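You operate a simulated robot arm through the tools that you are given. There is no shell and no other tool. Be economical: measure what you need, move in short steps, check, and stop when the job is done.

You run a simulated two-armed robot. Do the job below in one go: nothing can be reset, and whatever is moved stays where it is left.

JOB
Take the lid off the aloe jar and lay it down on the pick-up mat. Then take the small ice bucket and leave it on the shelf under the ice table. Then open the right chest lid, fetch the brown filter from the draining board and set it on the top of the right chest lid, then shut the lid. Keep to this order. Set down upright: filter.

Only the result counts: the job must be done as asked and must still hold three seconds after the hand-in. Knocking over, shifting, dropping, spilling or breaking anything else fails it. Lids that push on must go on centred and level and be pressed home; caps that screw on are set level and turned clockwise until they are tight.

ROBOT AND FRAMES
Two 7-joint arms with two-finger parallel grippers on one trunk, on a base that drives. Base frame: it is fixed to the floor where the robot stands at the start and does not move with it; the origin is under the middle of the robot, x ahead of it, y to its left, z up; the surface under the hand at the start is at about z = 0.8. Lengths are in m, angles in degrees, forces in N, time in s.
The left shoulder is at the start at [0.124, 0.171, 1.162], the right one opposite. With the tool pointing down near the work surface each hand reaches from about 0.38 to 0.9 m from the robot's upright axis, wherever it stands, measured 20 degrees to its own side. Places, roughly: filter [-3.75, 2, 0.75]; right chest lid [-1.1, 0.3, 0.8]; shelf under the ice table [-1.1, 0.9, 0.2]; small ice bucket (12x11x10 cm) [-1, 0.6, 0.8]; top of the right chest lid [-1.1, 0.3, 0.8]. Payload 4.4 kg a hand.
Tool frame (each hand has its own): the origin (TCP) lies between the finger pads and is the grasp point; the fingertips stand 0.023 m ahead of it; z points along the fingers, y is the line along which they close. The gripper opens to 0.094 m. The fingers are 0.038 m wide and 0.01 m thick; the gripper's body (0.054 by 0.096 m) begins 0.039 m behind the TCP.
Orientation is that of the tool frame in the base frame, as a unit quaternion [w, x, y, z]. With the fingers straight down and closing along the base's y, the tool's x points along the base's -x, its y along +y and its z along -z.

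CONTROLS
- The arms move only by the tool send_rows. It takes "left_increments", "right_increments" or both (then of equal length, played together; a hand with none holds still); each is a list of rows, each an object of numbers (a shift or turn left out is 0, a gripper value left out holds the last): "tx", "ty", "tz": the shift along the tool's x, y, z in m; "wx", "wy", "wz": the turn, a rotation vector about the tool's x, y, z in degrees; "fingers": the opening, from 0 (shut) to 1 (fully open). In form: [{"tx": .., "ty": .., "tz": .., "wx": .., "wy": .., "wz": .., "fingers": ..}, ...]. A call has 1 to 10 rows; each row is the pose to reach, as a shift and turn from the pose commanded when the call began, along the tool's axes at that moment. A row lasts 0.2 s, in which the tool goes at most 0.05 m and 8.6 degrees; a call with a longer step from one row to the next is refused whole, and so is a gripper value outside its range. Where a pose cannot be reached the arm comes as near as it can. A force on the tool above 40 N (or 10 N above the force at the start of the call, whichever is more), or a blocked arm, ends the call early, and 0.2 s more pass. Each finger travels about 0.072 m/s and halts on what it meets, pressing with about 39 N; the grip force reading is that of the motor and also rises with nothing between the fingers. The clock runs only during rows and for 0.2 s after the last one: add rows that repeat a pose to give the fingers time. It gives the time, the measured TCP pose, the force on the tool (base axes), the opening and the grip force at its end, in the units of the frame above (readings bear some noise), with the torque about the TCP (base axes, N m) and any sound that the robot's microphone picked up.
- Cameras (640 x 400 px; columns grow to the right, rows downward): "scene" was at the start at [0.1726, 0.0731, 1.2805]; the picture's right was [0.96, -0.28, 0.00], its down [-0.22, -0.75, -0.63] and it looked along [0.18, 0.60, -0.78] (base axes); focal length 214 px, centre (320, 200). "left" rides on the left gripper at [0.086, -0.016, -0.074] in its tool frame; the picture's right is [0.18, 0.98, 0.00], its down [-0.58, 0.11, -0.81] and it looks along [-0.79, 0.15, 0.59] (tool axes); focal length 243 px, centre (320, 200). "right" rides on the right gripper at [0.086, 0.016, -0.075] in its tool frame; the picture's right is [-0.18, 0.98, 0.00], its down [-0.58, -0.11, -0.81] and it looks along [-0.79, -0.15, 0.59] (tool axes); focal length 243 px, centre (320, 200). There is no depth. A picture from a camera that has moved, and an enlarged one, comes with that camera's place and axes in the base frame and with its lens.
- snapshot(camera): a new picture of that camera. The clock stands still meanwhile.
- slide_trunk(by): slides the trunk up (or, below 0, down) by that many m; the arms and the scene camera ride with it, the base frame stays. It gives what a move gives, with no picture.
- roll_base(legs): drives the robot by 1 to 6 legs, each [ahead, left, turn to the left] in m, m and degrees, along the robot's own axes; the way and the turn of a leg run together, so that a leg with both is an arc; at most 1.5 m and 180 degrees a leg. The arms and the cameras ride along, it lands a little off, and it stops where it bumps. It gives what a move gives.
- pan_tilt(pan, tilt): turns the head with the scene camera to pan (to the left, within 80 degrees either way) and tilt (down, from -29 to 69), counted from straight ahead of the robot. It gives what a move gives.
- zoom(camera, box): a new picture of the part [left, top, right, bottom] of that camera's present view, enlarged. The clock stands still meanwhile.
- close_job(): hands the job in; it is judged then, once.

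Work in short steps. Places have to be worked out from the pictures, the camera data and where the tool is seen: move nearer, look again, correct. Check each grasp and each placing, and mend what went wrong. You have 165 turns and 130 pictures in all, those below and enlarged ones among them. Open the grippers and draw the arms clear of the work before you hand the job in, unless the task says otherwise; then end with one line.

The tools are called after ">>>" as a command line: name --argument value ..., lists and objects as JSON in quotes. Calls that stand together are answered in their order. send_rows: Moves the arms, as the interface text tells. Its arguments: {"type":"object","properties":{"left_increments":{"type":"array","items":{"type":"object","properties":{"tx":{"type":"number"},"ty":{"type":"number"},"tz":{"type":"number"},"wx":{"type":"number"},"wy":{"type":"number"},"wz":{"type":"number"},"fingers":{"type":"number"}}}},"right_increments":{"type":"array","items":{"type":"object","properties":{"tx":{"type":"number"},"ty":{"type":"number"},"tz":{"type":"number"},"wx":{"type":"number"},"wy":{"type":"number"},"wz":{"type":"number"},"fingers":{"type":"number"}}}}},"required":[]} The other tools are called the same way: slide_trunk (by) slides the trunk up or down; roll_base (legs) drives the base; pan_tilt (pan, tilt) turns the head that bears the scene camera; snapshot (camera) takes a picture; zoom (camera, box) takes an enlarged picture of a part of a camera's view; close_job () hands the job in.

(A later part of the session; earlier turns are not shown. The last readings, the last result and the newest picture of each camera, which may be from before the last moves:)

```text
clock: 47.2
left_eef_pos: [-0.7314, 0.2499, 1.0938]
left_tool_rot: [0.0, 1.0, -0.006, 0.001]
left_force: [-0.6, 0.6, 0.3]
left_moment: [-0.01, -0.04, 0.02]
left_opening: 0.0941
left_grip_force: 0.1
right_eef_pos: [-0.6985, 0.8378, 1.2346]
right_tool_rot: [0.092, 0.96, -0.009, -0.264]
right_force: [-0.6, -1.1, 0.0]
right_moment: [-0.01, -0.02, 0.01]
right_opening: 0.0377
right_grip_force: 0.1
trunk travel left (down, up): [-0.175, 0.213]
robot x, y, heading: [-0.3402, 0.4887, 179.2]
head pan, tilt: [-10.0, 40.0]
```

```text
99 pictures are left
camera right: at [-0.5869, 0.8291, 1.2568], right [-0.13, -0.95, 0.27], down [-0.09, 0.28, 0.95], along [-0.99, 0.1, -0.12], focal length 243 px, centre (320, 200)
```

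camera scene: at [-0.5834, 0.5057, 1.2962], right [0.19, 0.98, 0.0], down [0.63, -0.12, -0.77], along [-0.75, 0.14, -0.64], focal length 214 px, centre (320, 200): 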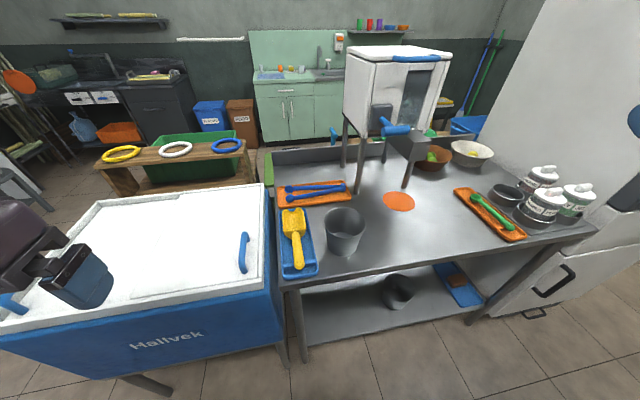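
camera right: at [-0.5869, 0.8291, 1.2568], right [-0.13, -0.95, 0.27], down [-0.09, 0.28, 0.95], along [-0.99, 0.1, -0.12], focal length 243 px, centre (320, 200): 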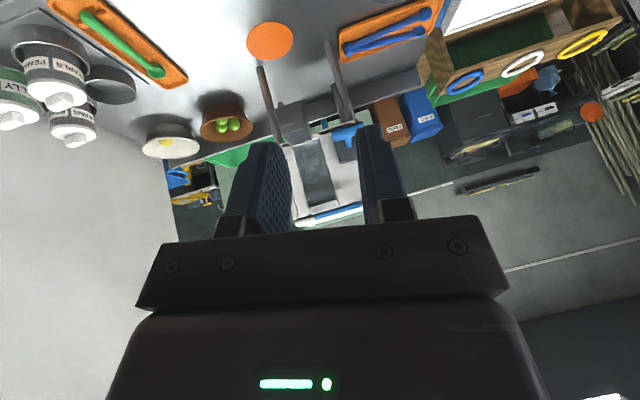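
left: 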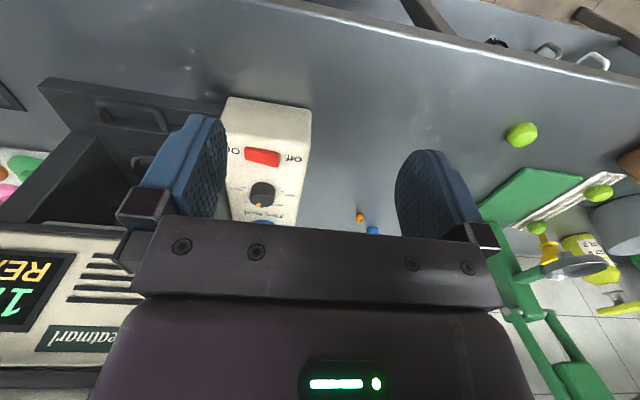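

The bucket centre refines to (-0.955, 0.641) and its right wall to y≈0.694. I pitch the hand to 45° in smaller steps.

>>> send_rows --right_increments '[{"wx": 3, "wy": -4.7, "wz": -1.7, "fingers": 0.7}, {"wx": 6.1, "wy": -9.4, "wz": -3.4}, {"wx": 9.2, "wy": -14.1, "wz": -5.1}, {"wx": 9.2, "wy": -14.1, "wz": -5.1}]'

```text
clock: 48.2
left_eef_pos: [-0.7303, 0.2506, 1.0961]
left_tool_rot: [0.0, 1.0, -0.008, 0.001]
left_force: [0.4, 0.5, 0.4]
left_moment: [-0.03, 0.03, 0.0]
left_opening: 0.0937
left_grip_force: 0.1
right_eef_pos: [-0.7133, 0.8579, 1.2689]
right_tool_rot: [0.002, 0.923, 0.0, -0.384]
right_force: [0.0, 1.5, -0.3]
right_moment: [-0.04, 0.03, 0.01]
right_opening: 0.0657
right_grip_force: 0.0
right hand out of reach, approached as far as the arm can: row 1, 2, 3, 4
trunk travel left (down, up): [-0.175, 0.213]
robot x, y, heading: [-0.3437, 0.4894, 179.1]
head pan, tilt: [-10.0, 40.0]
```

I move toward the pre-grasp point at (-0.865, 0.694, 0.985).

>>> send_rows --right_increments '[{"tx": 0.011, "ty": 0.02, "tz": 0.038}, {"tx": 0.022, "ty": 0.04, "tz": 0.076}, {"tx": 0.034, "ty": 0.06, "tz": 0.114}, {"tx": 0.046, "ty": 0.08, "tz": 0.152}, {"tx": 0.058, "ty": 0.1, "tz": 0.19}, {"tx": 0.07, "ty": 0.12, "tz": 0.228}, {"tx": 0.08, "ty": 0.145, "tz": 0.25}, {"tx": 0.09, "ty": 0.16, "tz": 0.26}]'

>>> snapshot --camera "scene"

>>> snapshot --camera "right"

```text
clock: 50.0
left_eef_pos: [-0.731, 0.2488, 1.0949]
left_tool_rot: [-0.001, 1.0, -0.007, 0.001]
left_force: [-0.2, 0.5, 0.2]
left_moment: [-0.02, 0.0, 0.01]
left_opening: 0.0939
left_grip_force: 0.0
right_eef_pos: [-0.8456, 0.6975, 1.0201]
right_tool_rot: [0.002, 0.924, 0.001, -0.382]
right_force: [0.0, -0.4, -0.4]
right_moment: [-0.01, 0.02, 0.02]
right_opening: 0.0659
right_grip_force: 0.0
right hand out of reach, approached as far as the arm can: row 1, 2, 3, 4, 5, 6, 7, 8
trunk travel left (down, up): [-0.175, 0.213]
robot x, y, heading: [-0.3435, 0.4929, 179.1]
head pan, tilt: [-10.0, 40.0]
```

```text
98 pictures are left
camera scene: at [-0.583, 0.5052, 1.2962], right [0.19, 0.98, 0.0], down [0.63, -0.12, -0.77], along [-0.75, 0.14, -0.64], focal length 214 px, centre (320, 200)
```

scene: 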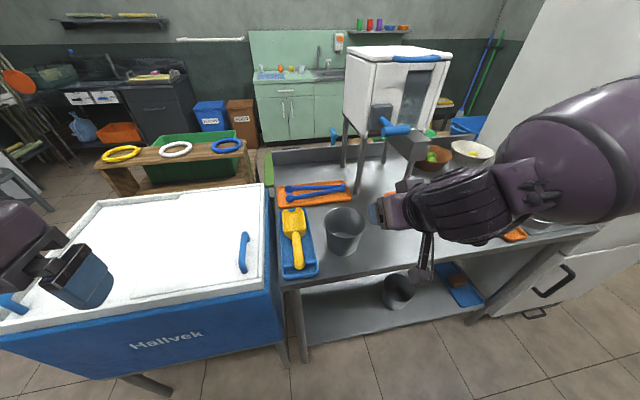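

```text
97 pictures are left
camera right: at [-0.7314, 0.681, 1.0119], right [-0.13, -0.98, 0.13], down [0.16, 0.11, 0.98], along [-0.98, 0.15, 0.14], focal length 243 px, centre (320, 200)
```

right: 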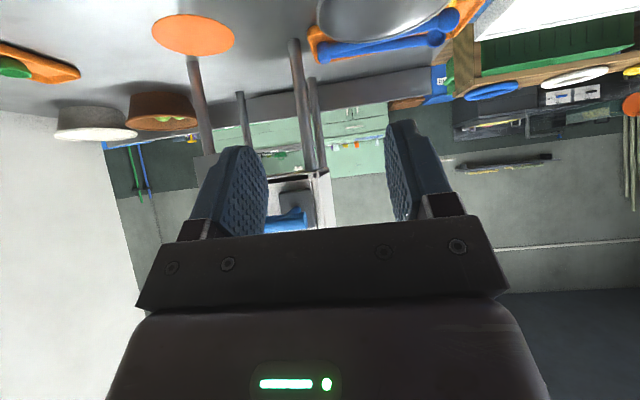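

The wall lies between the finger lines (y≈0.694). I advance along the fingers in steps.

>>> send_rows --right_increments '[{"tx": 0.005, "ty": 0.003, "tz": 0.03}, {"tx": 0.011, "ty": 0.003, "tz": 0.06}, {"tx": 0.011, "ty": 0.003, "tz": 0.09}, {"tx": 0.011, "ty": 0.003, "tz": 0.11}]'

>>> zoom --camera "scene" --box '[280, 160, 460, 290]'

>>> snapshot --camera "right"

```text
clock: 51.0
left_eef_pos: [-0.7294, 0.2496, 1.0962]
left_tool_rot: [-0.001, 1.0, -0.007, 0.001]
left_force: [0.3, -0.5, 0.1]
left_moment: [-0.02, 0.02, 0.0]
left_opening: 0.094
left_grip_force: 0.2
right_eef_pos: [-0.9136, 0.7015, 0.9422]
right_tool_rot: [0.003, 0.923, 0.001, -0.384]
right_force: [0.0, -0.6, -0.3]
right_moment: [0.0, -0.02, 0.01]
right_opening: 0.0658
right_grip_force: 0.1
right hand out of reach, approached as far as the arm can: row 4
trunk travel left (down, up): [-0.175, 0.213]
robot x, y, heading: [-0.3439, 0.4911, 179.2]
head pan, tilt: [-10.0, 40.0]
```

```text
3.08 times, centred on (370, 225) of scene
camera zoom: at [-0.582, 0.5054, 1.2965], right [0.19, 0.98, 0.0], down [0.63, -0.12, -0.77], along [-0.75, 0.14, -0.64], focal length 660 px, centre (166, 123)
```

zoom: 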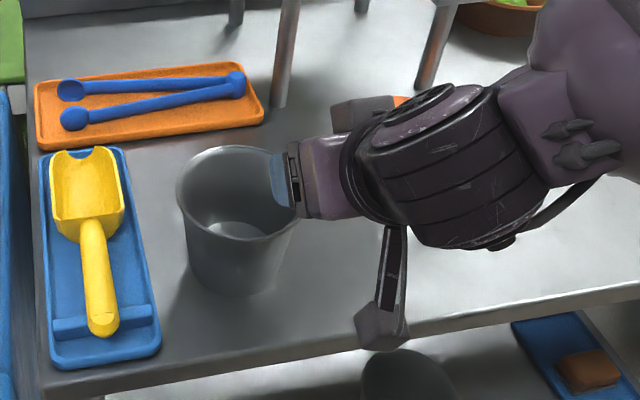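

```text
95 pictures are left
camera right: at [-0.7996, 0.6836, 0.9331], right [-0.12, -0.98, 0.13], down [0.16, 0.11, 0.98], along [-0.98, 0.14, 0.14], focal length 243 px, centre (320, 200)
```

right: 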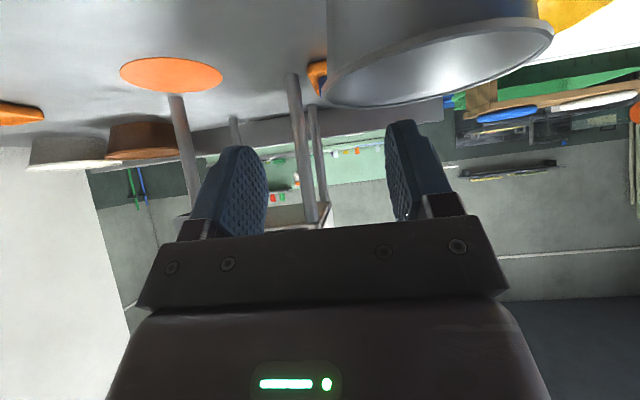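

Wall rim is at z≈0.893, y≈0.694. I go the remaining 6 cm.

>>> send_rows --right_increments '[{"tx": 0.002, "ty": 0.005, "tz": 0.02}, {"tx": 0.004, "ty": 0.008, "tz": 0.04}, {"tx": 0.004, "ty": 0.008, "tz": 0.06}, {"tx": 0.004, "ty": 0.008, "tz": 0.06}]'

>>> snapshot --camera "right"

```text
clock: 52.0
left_eef_pos: [-0.7306, 0.2485, 1.0955]
left_tool_rot: [-0.001, 1.0, -0.007, 0.0]
left_force: [-0.1, 0.8, 0.2]
left_moment: [-0.01, -0.01, 0.01]
left_opening: 0.094
left_grip_force: 0.0
right_eef_pos: [-0.9386, 0.7233, 0.9233]
right_tool_rot: [0.002, 0.923, 0.001, -0.384]
right_force: [0.0, 0.1, 0.9]
right_moment: [0.01, 0.04, 0.01]
right_opening: 0.0659
right_grip_force: 0.1
right hand out of reach, approached as far as the arm can: row 1, 2, 3, 4
trunk travel left (down, up): [-0.175, 0.213]
robot x, y, heading: [-0.3468, 0.4877, 179.3]
head pan, tilt: [-10.0, 40.0]
```

```text
94 pictures are left
camera right: at [-0.8247, 0.7078, 0.9149], right [-0.13, -0.98, 0.13], down [0.16, 0.11, 0.98], along [-0.98, 0.15, 0.14], focal length 243 px, centre (320, 200)
```

right: 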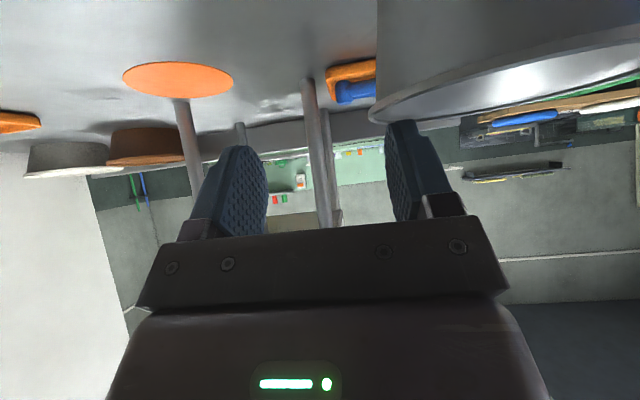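

The arm is too folded here. I withdraw the hand, back the base 0.22 m and come in with a longer reach.

>>> send_rows --right_increments '[{"tz": -0.04}, {"tz": -0.08}, {"tz": -0.12}]'

>>> roll_base --legs '[[-0.22, 0, 0]]'

```text
clock: 52.8
left_eef_pos: [-0.7292, 0.2496, 1.0959]
left_tool_rot: [-0.001, 1.0, -0.007, 0.0]
left_force: [0.2, 0.9, 0.3]
left_moment: [0.02, -0.01, -0.01]
left_opening: 0.0942
left_grip_force: 0.2
right_eef_pos: [-0.8553, 0.7223, 1.0072]
right_tool_rot: [0.002, 0.923, 0.0, -0.384]
right_force: [0.5, -0.3, 0.1]
right_moment: [0.02, -0.02, 0.03]
right_opening: 0.0661
right_grip_force: 0.0
trunk travel left (down, up): [-0.175, 0.213]
robot x, y, heading: [-0.3434, 0.4889, 179.1]
head pan, tilt: [-10.0, 40.0]
```

```text
clock: 54.5
left_eef_pos: [-0.5078, 0.2454, 1.0953]
left_tool_rot: [0.0, 1.0, -0.005, 0.0]
left_force: [-0.4, -0.9, 0.2]
left_moment: [-0.02, 0.02, -0.02]
left_opening: 0.0938
left_grip_force: 0.1
right_eef_pos: [-0.6363, 0.7178, 1.0081]
right_tool_rot: [0.002, 0.924, 0.003, -0.383]
right_force: [-0.3, 0.9, 0.0]
right_moment: [0.03, 0.0, 0.0]
right_opening: 0.066
right_grip_force: 0.0
trunk travel left (down, up): [-0.175, 0.213]
robot x, y, heading: [-0.125, 0.4879, 179.6]
head pan, tilt: [-10.0, 40.0]
```

Now I extend forward to the pre-grasp point from the longer distance.

>>> send_rows --right_increments '[{"tx": -0.024, "ty": 0.004, "tz": 0.03}, {"tx": -0.049, "ty": 0.008, "tz": 0.06}, {"tx": -0.073, "ty": 0.012, "tz": 0.09}, {"tx": -0.097, "ty": 0.016, "tz": 0.119}, {"tx": -0.122, "ty": 0.02, "tz": 0.149}, {"tx": -0.146, "ty": 0.024, "tz": 0.178}, {"tx": -0.146, "ty": 0.024, "tz": 0.178}]'

>>> snapshot --camera "right"

>>> snapshot --camera "scene"

```text
clock: 56.0
left_eef_pos: [-0.5098, 0.2449, 1.0951]
left_tool_rot: [-0.001, 1.0, -0.005, 0.002]
left_force: [-0.3, -0.8, 0.0]
left_moment: [0.02, 0.01, -0.02]
left_opening: 0.0943
left_grip_force: 0.1
right_eef_pos: [-0.8362, 0.7254, 1.0087]
right_tool_rot: [0.002, 0.924, 0.003, -0.383]
right_force: [-0.6, 0.1, 0.1]
right_moment: [0.03, -0.04, -0.02]
right_opening: 0.0655
right_grip_force: 0.1
right hand out of reach, approached as far as the arm can: row 5, 6, 7
trunk travel left (down, up): [-0.175, 0.213]
robot x, y, heading: [-0.1244, 0.484, 179.5]
head pan, tilt: [-10.0, 40.0]
```

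```text
93 pictures are left
camera right: at [-0.7223, 0.7098, 1.0004], right [-0.12, -0.98, 0.13], down [0.16, 0.11, 0.98], along [-0.98, 0.14, 0.14], focal length 243 px, centre (320, 200)
```

right: 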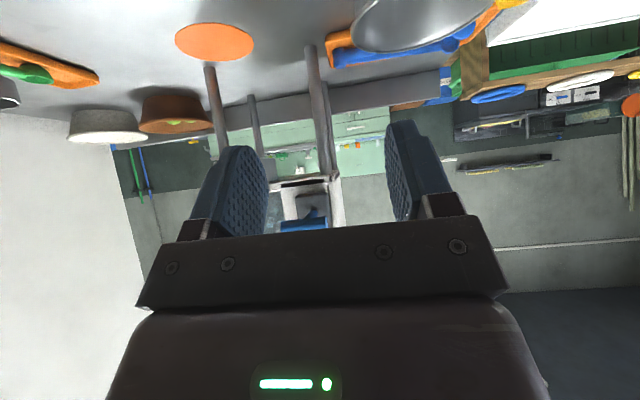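

```text
92 pictures are left
camera scene: at [-0.3621, 0.5018, 1.2964], right [0.18, 0.98, 0.0], down [0.63, -0.12, -0.77], along [-0.75, 0.14, -0.64], focal length 214 px, centre (320, 200)
```

scene: 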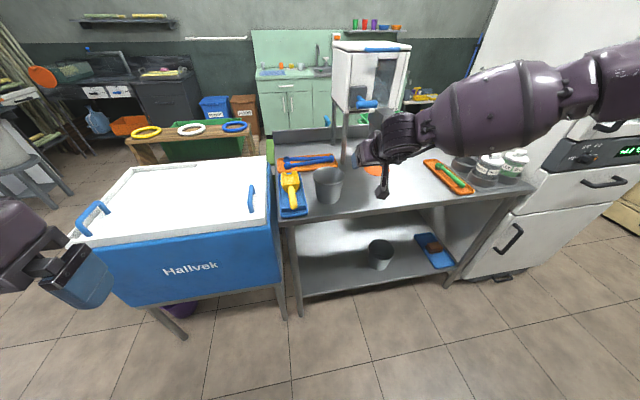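

The wrist is limited in moving left, so I shift the base to the left (and a bit ahead) so that the bucket lies more to the arm's own side. I draw the hand back first.

>>> send_rows --right_increments '[{"tz": -0.04}, {"tz": -0.08}, {"tz": -0.12}]'

>>> roll_base --legs '[[0.12, 0.16, 0]]'

```text
clock: 56.9
left_eef_pos: [-0.5075, 0.2447, 1.097]
left_tool_rot: [-0.001, 1.0, -0.004, 0.0]
left_force: [-0.1, 0.3, 0.7]
left_moment: [0.01, 0.0, 0.0]
left_opening: 0.0939
left_grip_force: 0.0
right_eef_pos: [-0.7461, 0.7254, 1.0944]
right_tool_rot: [0.002, 0.923, 0.003, -0.384]
right_force: [0.2, -0.9, 0.2]
right_moment: [-0.01, 0.01, 0.01]
right_opening: 0.0656
right_grip_force: 0.1
trunk travel left (down, up): [-0.175, 0.213]
robot x, y, heading: [-0.1237, 0.4832, 179.5]
head pan, tilt: [-10.0, 40.0]
```

```text
clock: 58.9
left_eef_pos: [-0.6297, 0.0841, 1.095]
left_tool_rot: [-0.002, 1.0, -0.004, 0.0]
left_force: [0.1, -0.3, -1.1]
left_moment: [0.02, 0.01, -0.01]
left_opening: 0.094
left_grip_force: 0.1
right_eef_pos: [-0.8694, 0.5669, 1.0922]
right_tool_rot: [0.002, 0.923, 0.004, -0.384]
right_force: [-0.2, 0.0, -0.6]
right_moment: [0.01, -0.02, 0.01]
right_opening: 0.0658
right_grip_force: 0.0
trunk travel left (down, up): [-0.175, 0.213]
robot x, y, heading: [-0.246, 0.324, 179.7]
head pan, tilt: [-10.0, 40.0]
```

I move to the pre-grasp point again.

>>> send_rows --right_increments '[{"tx": 0.016, "ty": -0.03, "tz": 0.017}, {"tx": 0.032, "ty": -0.06, "tz": 0.035}, {"tx": 0.048, "ty": -0.09, "tz": 0.052}, {"tx": 0.064, "ty": -0.12, "tz": 0.07}, {"tx": 0.079, "ty": -0.127, "tz": 0.087}, {"tx": 0.079, "ty": -0.127, "tz": 0.087}]'

>>> snapshot --camera "right"

```text
clock: 60.3
left_eef_pos: [-0.6294, 0.0858, 1.0952]
left_tool_rot: [0.0, 1.0, -0.004, 0.001]
left_force: [0.3, 0.2, -0.3]
left_moment: [0.0, 0.03, -0.02]
left_opening: 0.0939
left_grip_force: 0.0
right_eef_pos: [-0.8769, 0.6929, 0.9776]
right_tool_rot: [0.004, 0.924, 0.004, -0.383]
right_force: [1.0, -0.9, 0.3]
right_moment: [0.01, -0.01, -0.01]
right_opening: 0.0657
right_grip_force: 0.1
trunk travel left (down, up): [-0.175, 0.213]
robot x, y, heading: [-0.2407, 0.3248, 179.9]
head pan, tilt: [-10.0, 40.0]
```

```text
91 pictures are left
camera right: at [-0.7621, 0.6789, 0.9685], right [-0.12, -0.98, 0.13], down [0.16, 0.11, 0.98], along [-0.98, 0.14, 0.14], focal length 243 px, centre (320, 200)
```

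right: 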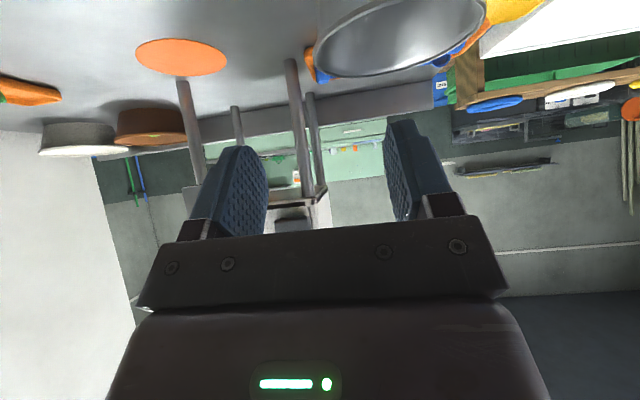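

In reach now. I advance along the fingers onto the wall.

>>> send_rows --right_increments '[{"tz": 0.03}, {"tz": 0.06}, {"tz": 0.085}, {"tx": 0.002, "tz": 0.1}, {"tx": 0.003, "tz": 0.112}]'

>>> snapshot --camera "right"

>>> zoom --camera "scene" --box '[340, 140, 520, 270]'

```text
clock: 61.5
left_eef_pos: [-0.6304, 0.0873, 1.0945]
left_tool_rot: [0.0, 1.0, -0.004, 0.001]
left_force: [-0.5, 0.0, 0.6]
left_moment: [0.0, 0.02, -0.04]
left_opening: 0.094
left_grip_force: 0.0
right_eef_pos: [-0.953, 0.6944, 0.8937]
right_tool_rot: [0.003, 0.923, 0.005, -0.384]
right_force: [-0.6, 0.3, 0.2]
right_moment: [0.0, -0.01, 0.0]
right_opening: 0.0659
right_grip_force: 0.1
trunk travel left (down, up): [-0.175, 0.213]
robot x, y, heading: [-0.2502, 0.3256, 179.7]
head pan, tilt: [-10.0, 40.0]
```

```text
90 pictures are left
camera right: at [-0.8397, 0.6787, 0.884], right [-0.12, -0.98, 0.13], down [0.16, 0.11, 0.98], along [-0.98, 0.14, 0.14], focal length 243 px, centre (320, 200)
```

right: 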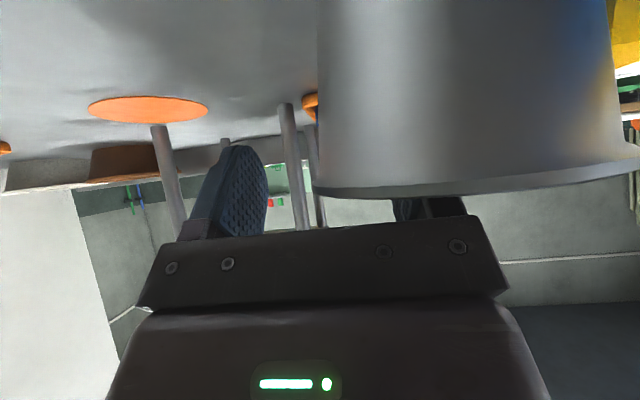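

```text
3.08 times, centred on (430, 205) of scene
camera zoom: at [-0.4845, 0.3431, 1.2961], right [0.18, 0.98, 0.0], down [0.63, -0.12, -0.77], along [-0.75, 0.14, -0.64], focal length 660 px, centre (-18, 185)
```

zoom: 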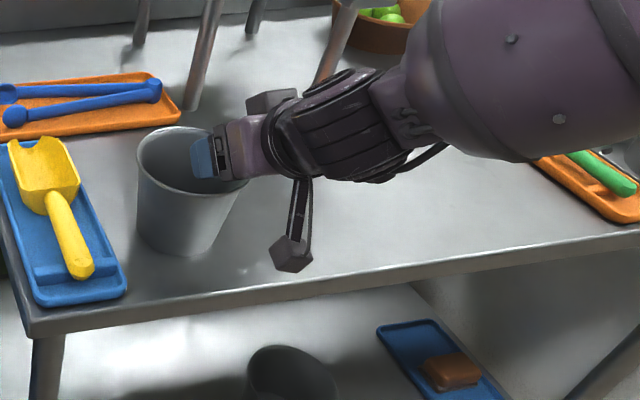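

One finger is inside the bucket and one outside. I close.

>>> send_rows --right_increments '[{"fingers": 0.4}, {"fingers": 0.1}, {"fingers": 0}, {"fingers": 0}, {"fingers": 0}]'

>>> zoom --camera "scene" --box '[340, 140, 520, 270]'

```text
clock: 62.7
left_eef_pos: [-0.6296, 0.0849, 1.0955]
left_tool_rot: [-0.001, 1.0, -0.004, 0.001]
left_force: [0.7, -0.8, 0.1]
left_moment: [0.0, 0.02, 0.03]
left_opening: 0.094
left_grip_force: 0.0
right_eef_pos: [-0.9522, 0.6933, 0.8936]
right_tool_rot: [0.004, 0.923, 0.005, -0.384]
right_force: [-1.4, -0.5, 1.7]
right_moment: [-0.27, 0.06, -0.12]
right_opening: 0.0136
right_grip_force: 38.5
trunk travel left (down, up): [-0.175, 0.213]
robot x, y, heading: [-0.2484, 0.3267, 179.6]
head pan, tilt: [-10.0, 40.0]
```

```text
3.08 times, centred on (430, 205) of scene
camera zoom: at [-0.4839, 0.3428, 1.2963], right [0.18, 0.98, 0.0], down [0.63, -0.12, -0.77], along [-0.75, 0.14, -0.64], focal length 660 px, centre (-18, 185)
```

zoom: 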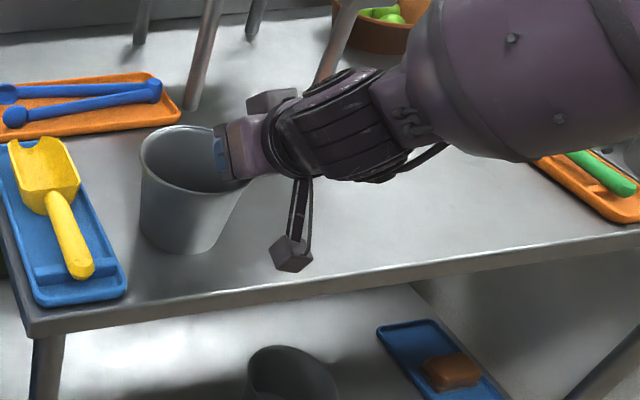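

Gripped with about 39 N. I lift straight up 8 cm.

>>> send_rows --right_increments '[{"tx": -0.0071, "tz": -0.0071}, {"tx": -0.021, "tz": -0.021}, {"tx": -0.035, "tz": -0.035}, {"tx": -0.056, "tz": -0.056}, {"tx": -0.056, "tz": -0.056}]'

>>> snapshot --camera "scene"

```text
clock: 63.9
left_eef_pos: [-0.6307, 0.0863, 1.0956]
left_tool_rot: [0.0, 1.0, -0.004, 0.001]
left_force: [0.3, -0.4, -1.1]
left_moment: [0.0, 0.02, 0.03]
left_opening: 0.0942
left_grip_force: 0.1
right_eef_pos: [-0.9527, 0.6931, 0.9714]
right_tool_rot: [0.003, 0.924, 0.004, -0.382]
right_force: [-0.1, 0.3, -1.9]
right_moment: [0.04, -0.01, -0.01]
right_opening: 0.0112
right_grip_force: 38.7
trunk travel left (down, up): [-0.175, 0.213]
robot x, y, heading: [-0.2442, 0.3265, 179.5]
head pan, tilt: [-10.0, 40.0]
```

```text
87 pictures are left
camera scene: at [-0.4849, 0.3432, 1.2959], right [0.18, 0.98, 0.0], down [0.63, -0.12, -0.77], along [-0.75, 0.14, -0.64], focal length 214 px, centre (320, 200)
```

scene: 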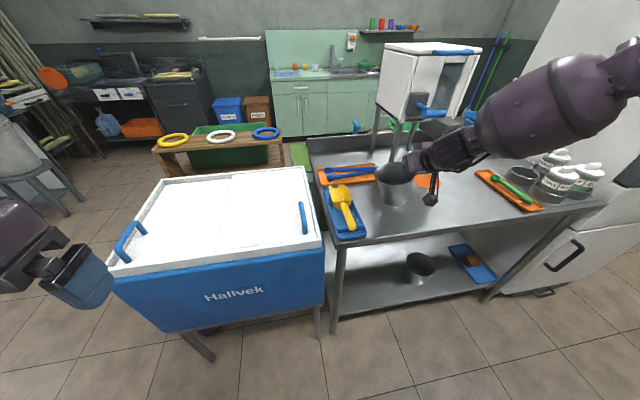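

The bucket hangs level. I back the base 0.22 m and shift slightly right, then draw the arm in so that the bucket clears the table front.

>>> roll_base --legs '[[-0.22, 0, 0], [0, -0.05, 0]]'

>>> send_rows --right_increments '[{"tx": 0.02, "tz": -0.02}, {"tx": 0.04, "tz": -0.04}, {"tx": 0.06, "tz": -0.06}, {"tx": 0.08, "tz": -0.08}, {"tx": 0.095, "tz": -0.095}]'

>>> pan_tilt --pan -25 --tilt 50

>>> snapshot --camera "scene"

```text
clock: 66.3
left_eef_pos: [-0.4079, 0.1322, 1.0955]
left_tool_rot: [0.0, 1.0, -0.003, 0.001]
left_force: [0.4, 0.5, 0.0]
left_moment: [-0.01, -0.02, 0.01]
left_opening: 0.0941
left_grip_force: 0.0
right_eef_pos: [-0.7314, 0.7397, 0.973]
right_tool_rot: [0.004, 0.924, 0.006, -0.383]
right_force: [0.5, 0.4, -1.0]
right_moment: [0.06, 0.04, 0.03]
right_opening: 0.0113
right_grip_force: 38.9
trunk travel left (down, up): [-0.175, 0.213]
robot x, y, heading: [-0.0209, 0.378, 179.8]
head pan, tilt: [-10.0, 40.0]
```

```text
clock: 67.5
left_eef_pos: [-0.4076, 0.1304, 1.0948]
left_tool_rot: [0.0, 1.0, -0.002, 0.001]
left_force: [0.4, 0.3, -0.1]
left_moment: [0.02, -0.01, -0.03]
left_opening: 0.0942
left_grip_force: 0.2
right_eef_pos: [-0.5981, 0.7396, 0.9772]
right_tool_rot: [0.004, 0.924, 0.006, -0.383]
right_force: [-0.2, -0.3, -2.7]
right_moment: [0.04, 0.01, -0.01]
right_opening: 0.0108
right_grip_force: 38.8
trunk travel left (down, up): [-0.175, 0.213]
robot x, y, heading: [-0.0282, 0.3737, 179.8]
head pan, tilt: [-10.0, 40.0]
```

```text
clock: 68.3
left_eef_pos: [-0.4081, 0.1321, 1.0941]
left_tool_rot: [0.0, 1.0, -0.003, 0.0]
left_force: [0.2, -0.3, -1.0]
left_moment: [0.01, 0.02, 0.03]
left_opening: 0.0939
left_grip_force: 0.2
right_eef_pos: [-0.6006, 0.7409, 0.9764]
right_tool_rot: [0.004, 0.924, 0.006, -0.383]
right_force: [-0.6, 0.0, -1.6]
right_moment: [0.06, 0.0, -0.01]
right_opening: 0.0113
right_grip_force: 38.9
trunk travel left (down, up): [-0.175, 0.213]
robot x, y, heading: [-0.0215, 0.3742, 179.8]
head pan, tilt: [-25.0, 50.0]
```

```text
86 pictures are left
camera scene: at [-0.2481, 0.4075, 1.2821], right [0.43, 0.9, 0.0], down [0.69, -0.33, -0.64], along [-0.58, 0.27, -0.77], focal length 214 px, centre (320, 200)
```

scene: 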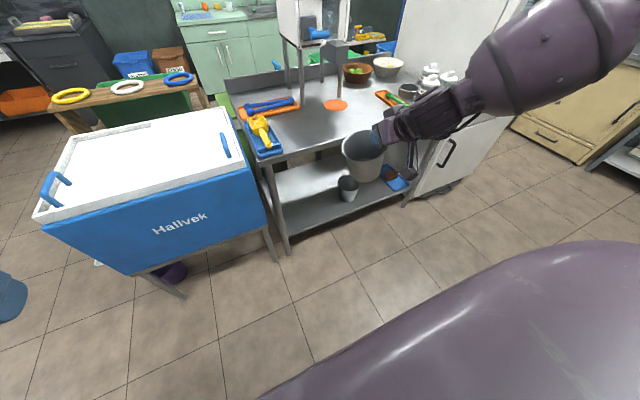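

Clear of the table. I lower the trunk by 0.17 m, then the arm by 0.2 m first.

>>> slide_trunk --by -0.17

>>> send_rows --right_increments '[{"tx": 0.028, "tz": 0.028}, {"tx": 0.056, "tz": 0.056}, {"tx": 0.084, "tz": 0.084}, {"tx": 0.112, "tz": 0.112}, {"tx": 0.141, "tz": 0.141}]'

>>> snapshot --camera "scene"

```text
clock: 70.2
left_eef_pos: [-0.448, 0.1318, 0.7882]
left_tool_rot: [0.0, 0.96, -0.003, 0.281]
left_force: [0.1, 0.6, 0.3]
left_moment: [-0.02, 0.02, -0.01]
left_opening: 0.0942
left_grip_force: 0.1
right_eef_pos: [-0.5921, 0.7403, 0.7552]
right_tool_rot: [0.005, 0.948, 0.007, -0.318]
right_force: [0.6, 1.0, -1.9]
right_moment: [0.04, 0.02, -0.01]
right_opening: 0.011
right_grip_force: 39.0
trunk travel left (down, up): [-0.005, 0.383]
robot x, y, heading: [-0.0221, 0.3709, 180.0]
head pan, tilt: [-25.0, 50.0]
```

```text
clock: 71.4
left_eef_pos: [-0.4481, 0.1314, 0.7866]
left_tool_rot: [-0.001, 0.959, -0.002, 0.283]
left_force: [-0.2, -0.2, -0.6]
left_moment: [-0.01, 0.02, 0.02]
left_opening: 0.094
left_grip_force: 0.1
right_eef_pos: [-0.564, 0.7402, 0.5606]
right_tool_rot: [0.003, 0.948, 0.006, -0.318]
right_force: [-0.1, -0.3, -1.5]
right_moment: [0.07, -0.02, -0.03]
right_opening: 0.0112
right_grip_force: 39.2
trunk travel left (down, up): [-0.005, 0.383]
robot x, y, heading: [-0.025, 0.3773, 179.9]
head pan, tilt: [-25.0, 50.0]
```

```text
85 pictures are left
camera scene: at [-0.3994, 0.4075, 1.0757], right [0.43, 0.9, 0.0], down [0.69, -0.33, -0.64], along [-0.58, 0.27, -0.77], focal length 214 px, centre (320, 200)
```

scene: 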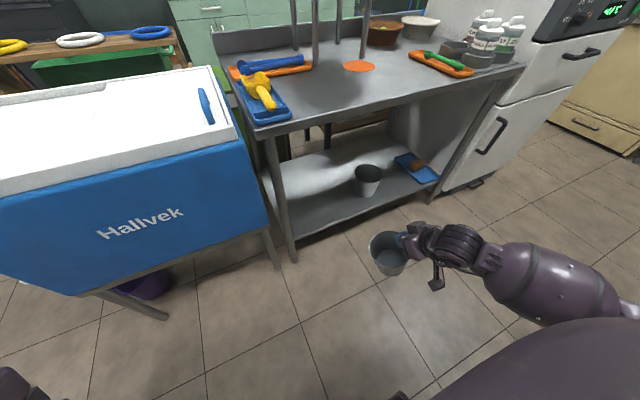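

The trunk leans as it lowers, so the hand pitched by 8°. I level the bucket again (wy −8) and lower another 0.17 m.

>>> send_rows --right_increments '[{"wy": -4}, {"wy": -8}, {"tx": 0.024, "tz": 0.032, "wy": -8}, {"tx": 0.048, "tz": 0.064, "wy": -8}, {"tx": 0.072, "tz": 0.096, "wy": -8}, {"tx": 0.102, "tz": 0.136, "wy": -8}]'

>>> snapshot --camera "scene"

>>> snapshot --camera "right"

```text
clock: 72.8
left_eef_pos: [-0.4476, 0.1329, 0.7878]
left_tool_rot: [0.0, 0.96, -0.003, 0.282]
left_force: [-1.1, 0.0, 0.1]
left_moment: [-0.01, 0.0, -0.01]
left_opening: 0.094
left_grip_force: 0.0
right_eef_pos: [-0.5627, 0.7486, 0.386]
right_tool_rot: [0.009, 0.924, 0.006, -0.382]
right_force: [0.6, 1.2, -1.4]
right_moment: [0.08, -0.01, 0.02]
right_opening: 0.0111
right_grip_force: 39.0
right hand out of reach, approached as far as the arm can: row 5, 6
trunk travel left (down, up): [-0.005, 0.383]
robot x, y, heading: [-0.025, 0.374, 179.7]
head pan, tilt: [-25.0, 50.0]
```

```text
84 pictures are left
camera scene: at [-0.3996, 0.4082, 1.0757], right [0.43, 0.9, 0.0], down [0.69, -0.33, -0.64], along [-0.58, 0.27, -0.77], focal length 214 px, centre (320, 200)
```

scene: 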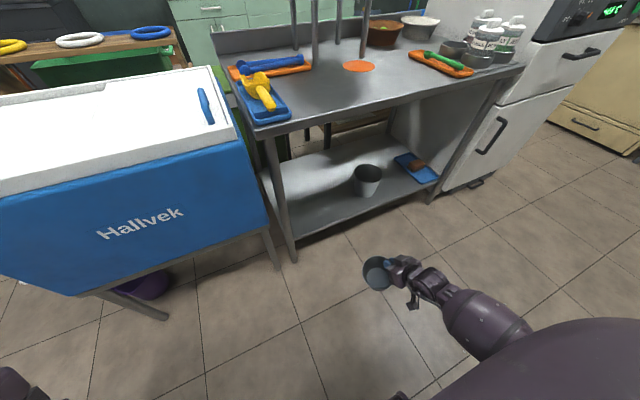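

```text
83 pictures are left
camera right: at [-0.4481, 0.734, 0.3792], right [-0.11, -0.98, 0.14], down [0.16, 0.12, 0.98], along [-0.98, 0.13, 0.14], focal length 243 px, centre (320, 200)
```

right: 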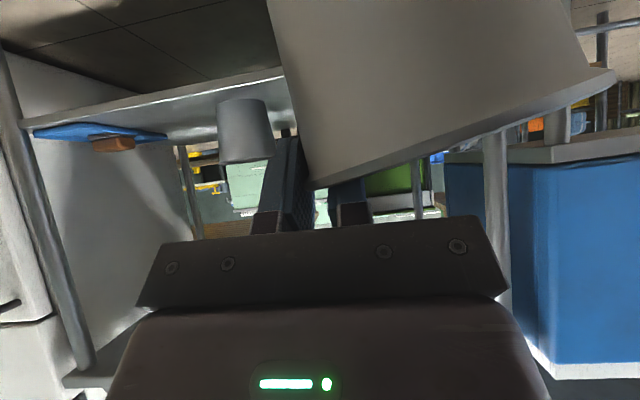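

The bucket sagged about 14° in the pinch. I roll the hand to level it, extend 8 cm forward and raise slightly, then look.

>>> send_rows --right_increments '[{"wx": -5, "wz": 5, "tx": -0.015, "tz": 0.01}, {"wx": -9.9, "wz": 9.9, "tx": -0.03, "tz": 0.02}, {"wx": -9.9, "wz": 9.9, "tx": -0.05, "tz": 0.04}, {"wx": -9.9, "wz": 9.9, "tx": -0.07, "tz": 0.056}, {"wx": -9.9, "wz": 9.9, "tx": -0.07, "tz": 0.056}]'

>>> snapshot --camera "right"

>>> zoom --camera "scene" --box '[260, 160, 500, 320]'

```text
clock: 74.0
left_eef_pos: [-0.4486, 0.132, 0.788]
left_tool_rot: [0.0, 0.959, -0.002, 0.283]
left_force: [0.1, -0.4, 0.2]
left_moment: [-0.02, 0.02, -0.01]
left_opening: 0.094
left_grip_force: 0.0
right_eef_pos: [-0.6536, 0.7462, 0.3951]
right_tool_rot: [0.116, 0.917, -0.042, -0.379]
right_force: [-0.9, -0.7, -0.7]
right_moment: [0.06, -0.04, -0.01]
right_opening: 0.011
right_grip_force: 38.7
trunk travel left (down, up): [-0.005, 0.383]
robot x, y, heading: [-0.0248, 0.3702, 180.1]
head pan, tilt: [-25.0, 50.0]
```

```text
82 pictures are left
camera right: at [-0.5397, 0.7296, 0.3922], right [-0.12, -0.92, 0.37], down [0.15, 0.35, 0.92], along [-0.98, 0.17, 0.1], focal length 243 px, centre (320, 200)
```

right: 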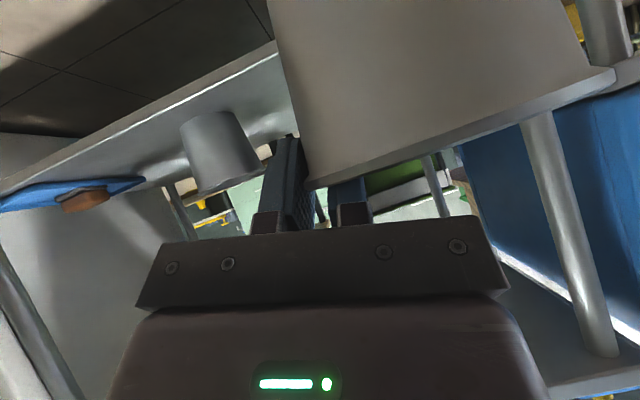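

```text
2.50 times, centred on (380, 240) of scene
camera zoom: at [-0.3994, 0.4081, 1.0757], right [0.43, 0.9, 0.0], down [0.69, -0.33, -0.64], along [-0.58, 0.27, -0.77], focal length 536 px, centre (170, 100)
```

zoom: 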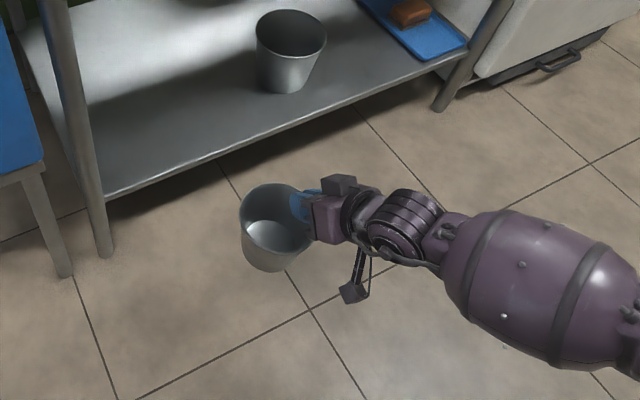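

Bucket is level. Before rolling ahead I raise the left hand so it cannot meet the chest.

>>> send_rows --left_increments '[{"tx": 0.025, "tz": -0.04, "wy": -6}, {"tx": 0.05, "tz": -0.08, "wy": -12}, {"tx": 0.075, "tz": -0.12, "wy": -18}, {"tx": 0.1, "tz": -0.16, "wy": -24}, {"tx": 0.125, "tz": -0.2, "wy": -30}, {"tx": 0.135, "tz": -0.21, "wy": -33}]'

>>> roll_base --legs '[[0.15, 0, 0]]'

>>> snapshot --camera "scene"

>>> snapshot --camera "right"

```text
clock: 75.4
left_eef_pos: [-0.4484, 0.1288, 1.04]
left_tool_rot: [0.0, 1.0, -0.002, -0.002]
left_force: [0.1, -0.3, 0.7]
left_moment: [0.01, 0.04, 0.0]
left_opening: 0.0938
left_grip_force: 0.0
left hand out of reach, approached as far as the arm can: row 1, 2, 3, 4, 5, 6
right_eef_pos: [-0.6533, 0.7462, 0.3966]
right_tool_rot: [0.117, 0.917, -0.041, -0.379]
right_force: [0.8, -0.8, -1.0]
right_moment: [0.09, -0.01, -0.01]
right_opening: 0.011
right_grip_force: 39.1
trunk travel left (down, up): [-0.005, 0.383]
robot x, y, heading: [-0.0216, 0.3762, 179.7]
head pan, tilt: [-25.0, 50.0]
```

```text
clock: 76.8
left_eef_pos: [-0.6039, 0.1302, 1.0381]
left_tool_rot: [-0.001, 1.0, -0.002, -0.002]
left_force: [-0.4, -0.3, -0.4]
left_moment: [0.03, -0.03, -0.01]
left_opening: 0.0943
left_grip_force: 0.1
right_eef_pos: [-0.8045, 0.7474, 0.3954]
right_tool_rot: [0.116, 0.917, -0.043, -0.378]
right_force: [0.0, 0.2, -2.0]
right_moment: [0.06, 0.01, 0.0]
right_opening: 0.0111
right_grip_force: 39.0
trunk travel left (down, up): [-0.005, 0.383]
robot x, y, heading: [-0.1806, 0.3791, 180.0]
head pan, tilt: [-25.0, 50.0]
```

```text
80 pictures are left
camera scene: at [-0.5529, 0.4095, 1.0756], right [0.43, 0.9, 0.0], down [0.69, -0.33, -0.64], along [-0.58, 0.28, -0.77], focal length 214 px, centre (320, 200)
```

scene: 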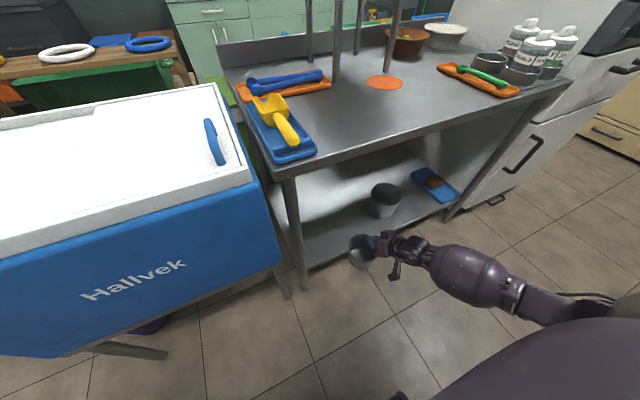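

```text
79 pictures are left
camera right: at [-0.692, 0.7312, 0.392], right [-0.12, -0.92, 0.37], down [0.15, 0.35, 0.92], along [-0.98, 0.17, 0.1], focal length 243 px, centre (320, 200)
```

right: 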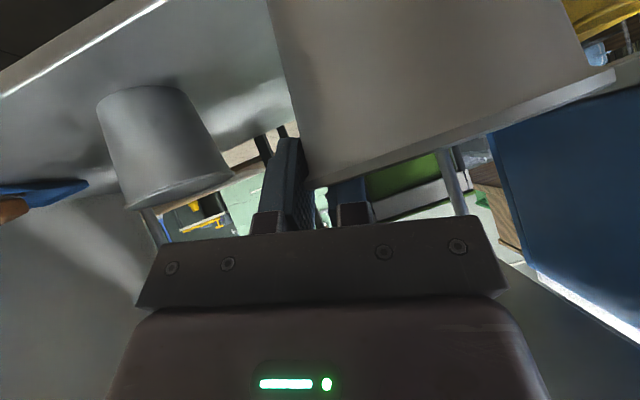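

Shelf at z≈0.235, the bucket's underside near 0.30. I roll 0.14 m further so the bucket is over the shelf.

>>> roll_base --legs '[[0.15, 0, 0]]'

>>> snapshot --camera "scene"

>>> snapshot --camera "right"

```text
clock: 78.2
left_eef_pos: [-0.7549, 0.1294, 1.0392]
left_tool_rot: [-0.002, 1.0, -0.001, -0.002]
left_force: [0.3, -0.2, 1.2]
left_moment: [-0.01, 0.02, -0.02]
left_opening: 0.0939
left_grip_force: 0.1
right_eef_pos: [-0.9573, 0.7477, 0.3966]
right_tool_rot: [0.117, 0.917, -0.041, -0.378]
right_force: [0.2, 0.6, -2.0]
right_moment: [0.06, 0.0, -0.01]
right_opening: 0.0109
right_grip_force: 38.9
trunk travel left (down, up): [-0.005, 0.383]
robot x, y, heading: [-0.3291, 0.3765, 179.8]
head pan, tilt: [-25.0, 50.0]
```

```text
78 pictures are left
camera scene: at [-0.7048, 0.4095, 1.0756], right [0.43, 0.9, 0.0], down [0.69, -0.33, -0.64], along [-0.58, 0.27, -0.77], focal length 214 px, centre (320, 200)
```

scene: 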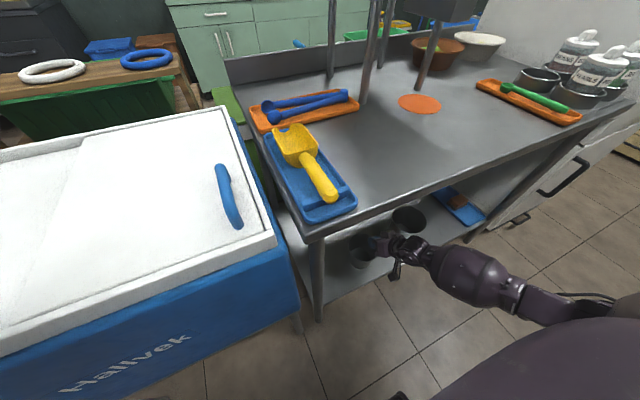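

```text
77 pictures are left
camera right: at [-0.8445, 0.7309, 0.3919], right [-0.12, -0.92, 0.37], down [0.15, 0.35, 0.92], along [-0.98, 0.17, 0.1], focal length 243 px, centre (320, 200)
```

right: 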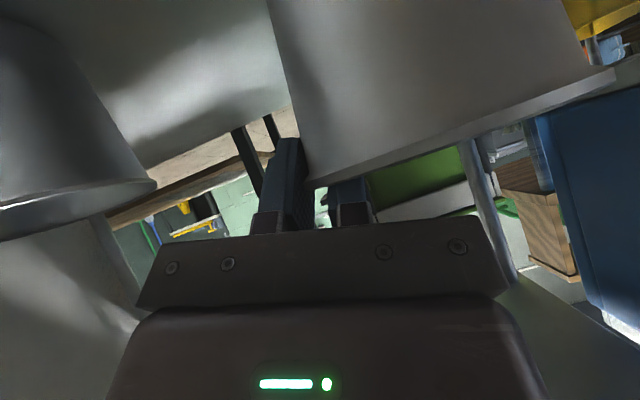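

The bucket is over the shelf just inside the front edge. I go 3 cm deeper and lower until contact.

>>> send_rows --right_increments '[{"tx": -0.0213, "tz": 0.021}, {"tx": -0.0076, "ty": -0.005, "tz": 0.0347}, {"tx": 0.0061, "ty": -0.0098, "tz": 0.0484}, {"tx": 0.0095, "ty": -0.011, "tz": 0.0518}, {"tx": 0.0129, "ty": -0.0123, "tz": 0.0553}, {"tx": 0.0163, "ty": -0.0135, "tz": 0.0587}, {"tx": 0.0197, "ty": -0.0148, "tz": 0.0621}, {"tx": 0.0231, "ty": -0.016, "tz": 0.0655}]'

>>> snapshot --camera "right"

```text
clock: 80.0
left_eef_pos: [-0.7541, 0.1297, 1.0386]
left_tool_rot: [-0.001, 1.0, -0.002, -0.002]
left_force: [-0.2, -1.3, 0.3]
left_moment: [-0.03, 0.01, 0.01]
left_opening: 0.0939
left_grip_force: 0.1
right_eef_pos: [-0.9894, 0.7472, 0.3326]
right_tool_rot: [0.117, 0.917, -0.041, -0.379]
right_force: [0.0, -0.1, -1.8]
right_moment: [0.08, 0.01, -0.01]
right_opening: 0.011
right_grip_force: 39.6
trunk travel left (down, up): [-0.005, 0.383]
robot x, y, heading: [-0.3295, 0.3746, 179.9]
head pan, tilt: [-25.0, 50.0]
```

```text
76 pictures are left
camera right: at [-0.8752, 0.7313, 0.3279], right [-0.12, -0.92, 0.37], down [0.15, 0.35, 0.92], along [-0.98, 0.17, 0.1], focal length 243 px, centre (320, 200)
```

right: 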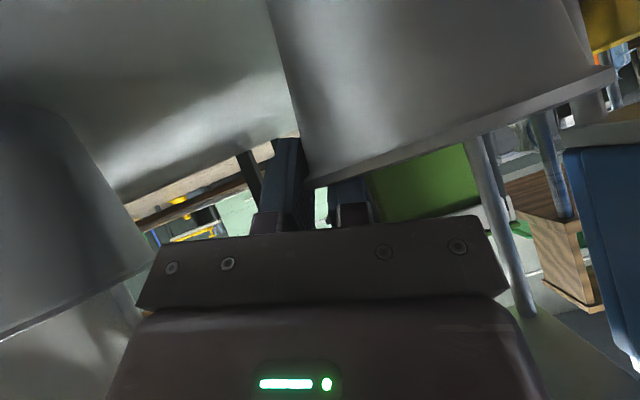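

No contact yet. I lower further in 5 mm steps.

>>> send_rows --right_increments '[{"tx": 0.0034, "ty": -0.0012, "tz": 0.0034}, {"tx": 0.0068, "ty": -0.0025, "tz": 0.0068}, {"tx": 0.0103, "ty": -0.0037, "tz": 0.0103}, {"tx": 0.0137, "ty": -0.0049, "tz": 0.0137}, {"tx": 0.0171, "ty": -0.0061, "tz": 0.0171}, {"tx": 0.0205, "ty": -0.0074, "tz": 0.0205}, {"tx": 0.0239, "ty": -0.0086, "tz": 0.0239}]'

>>> snapshot --camera "right"

```text
clock: 81.2
left_eef_pos: [-0.7524, 0.1301, 1.0393]
left_tool_rot: [-0.001, 1.0, -0.003, -0.004]
left_force: [0.5, -0.4, 0.3]
left_moment: [-0.02, 0.0, 0.01]
left_opening: 0.094
left_grip_force: 0.0
right_eef_pos: [-0.9941, 0.7487, 0.3138]
right_tool_rot: [0.118, 0.914, -0.041, -0.387]
right_force: [2.1, 0.1, 21.8]
right_moment: [-0.2, -0.09, -0.02]
right_opening: 0.0114
right_grip_force: 38.4
trunk travel left (down, up): [-0.005, 0.383]
robot x, y, heading: [-0.3317, 0.378, 179.6]
head pan, tilt: [-25.0, 50.0]
stopped in row 6 (right hand): the force on the tool passed its limit at 44 N (the readings are from after the stop); the commanded pose is now the measured one
```

```text
75 pictures are left
camera right: at [-0.881, 0.7317, 0.308], right [-0.11, -0.92, 0.37], down [0.17, 0.35, 0.92], along [-0.98, 0.17, 0.12], focal length 243 px, centre (320, 200)
```

right: 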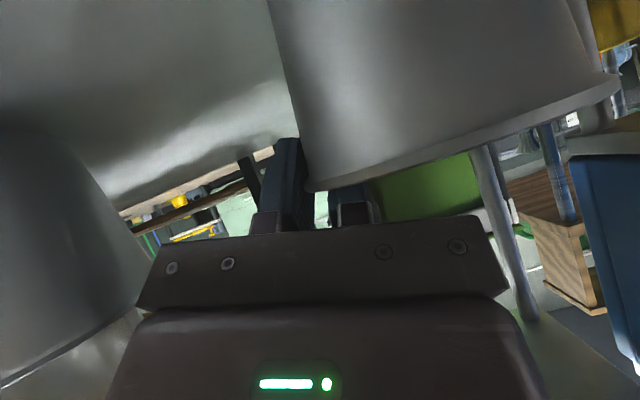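

The bucket stands on the shelf. I relieve the pressure, open, and check before withdrawing.

>>> send_rows --right_increments '[{"tx": -0.0014, "ty": 0.0005, "tz": -0.0014}, {"tx": -0.0014, "ty": 0.0005, "tz": -0.0014, "fingers": 0.3}, {"tx": -0.0014, "ty": 0.0005, "tz": -0.0014, "fingers": 0.6}, {"tx": -0.0014, "ty": 0.0005, "tz": -0.0014, "fingers": 0.6}, {"tx": -0.0014, "ty": 0.0005, "tz": -0.0014, "fingers": 0.6}]'

>>> snapshot --camera "right"

```text
clock: 82.4
left_eef_pos: [-0.7547, 0.1292, 1.0381]
left_tool_rot: [-0.001, 1.0, -0.002, -0.002]
left_force: [0.0, -0.4, -0.6]
left_moment: [-0.03, -0.02, -0.02]
left_opening: 0.0941
left_grip_force: 0.1
right_eef_pos: [-0.992, 0.7498, 0.3121]
right_tool_rot: [0.118, 0.916, -0.042, -0.382]
right_force: [-0.3, 0.5, 0.4]
right_moment: [0.03, -0.02, 0.0]
right_opening: 0.0567
right_grip_force: 0.1
trunk travel left (down, up): [-0.005, 0.383]
robot x, y, heading: [-0.3242, 0.3756, 179.8]
head pan, tilt: [-25.0, 50.0]
```

```text
74 pictures are left
camera right: at [-0.8781, 0.7327, 0.3065], right [-0.12, -0.92, 0.37], down [0.16, 0.35, 0.92], along [-0.98, 0.17, 0.11], focal length 243 px, centre (320, 200)
```

right: 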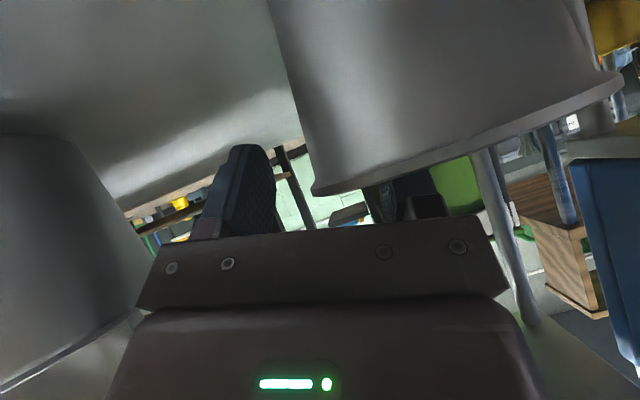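

Released and standing. I withdraw along the fingers.

>>> send_rows --right_increments '[{"tz": -0.02}, {"tz": -0.04}, {"tz": -0.06}, {"tz": -0.08}, {"tz": -0.1}, {"tz": -0.12}]'

>>> snapshot --camera "right"

```text
clock: 83.8
left_eef_pos: [-0.754, 0.1301, 1.0391]
left_tool_rot: [-0.001, 1.0, -0.003, -0.002]
left_force: [0.1, 0.1, 0.2]
left_moment: [0.01, 0.0, 0.0]
left_opening: 0.0941
left_grip_force: 0.1
right_eef_pos: [-0.9073, 0.7712, 0.3942]
right_tool_rot: [0.118, 0.915, -0.042, -0.384]
right_force: [-0.5, -0.1, 0.5]
right_moment: [0.02, -0.01, -0.03]
right_opening: 0.0564
right_grip_force: 0.1
trunk travel left (down, up): [-0.005, 0.383]
robot x, y, heading: [-0.3279, 0.3752, 179.6]
head pan, tilt: [-25.0, 50.0]
```

```text
73 pictures are left
camera right: at [-0.7933, 0.7545, 0.3884], right [-0.12, -0.92, 0.37], down [0.16, 0.35, 0.92], along [-0.98, 0.17, 0.11], focal length 243 px, centre (320, 200)
```

right: 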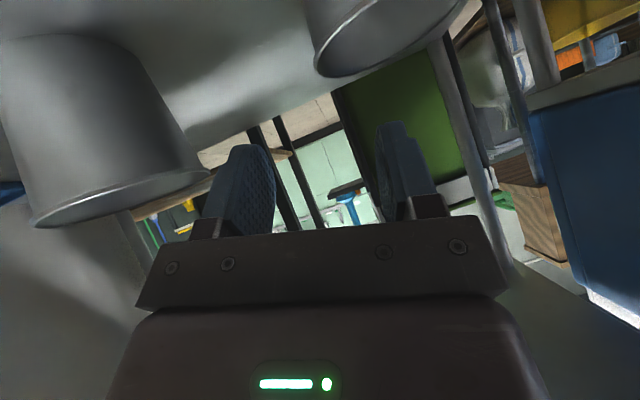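

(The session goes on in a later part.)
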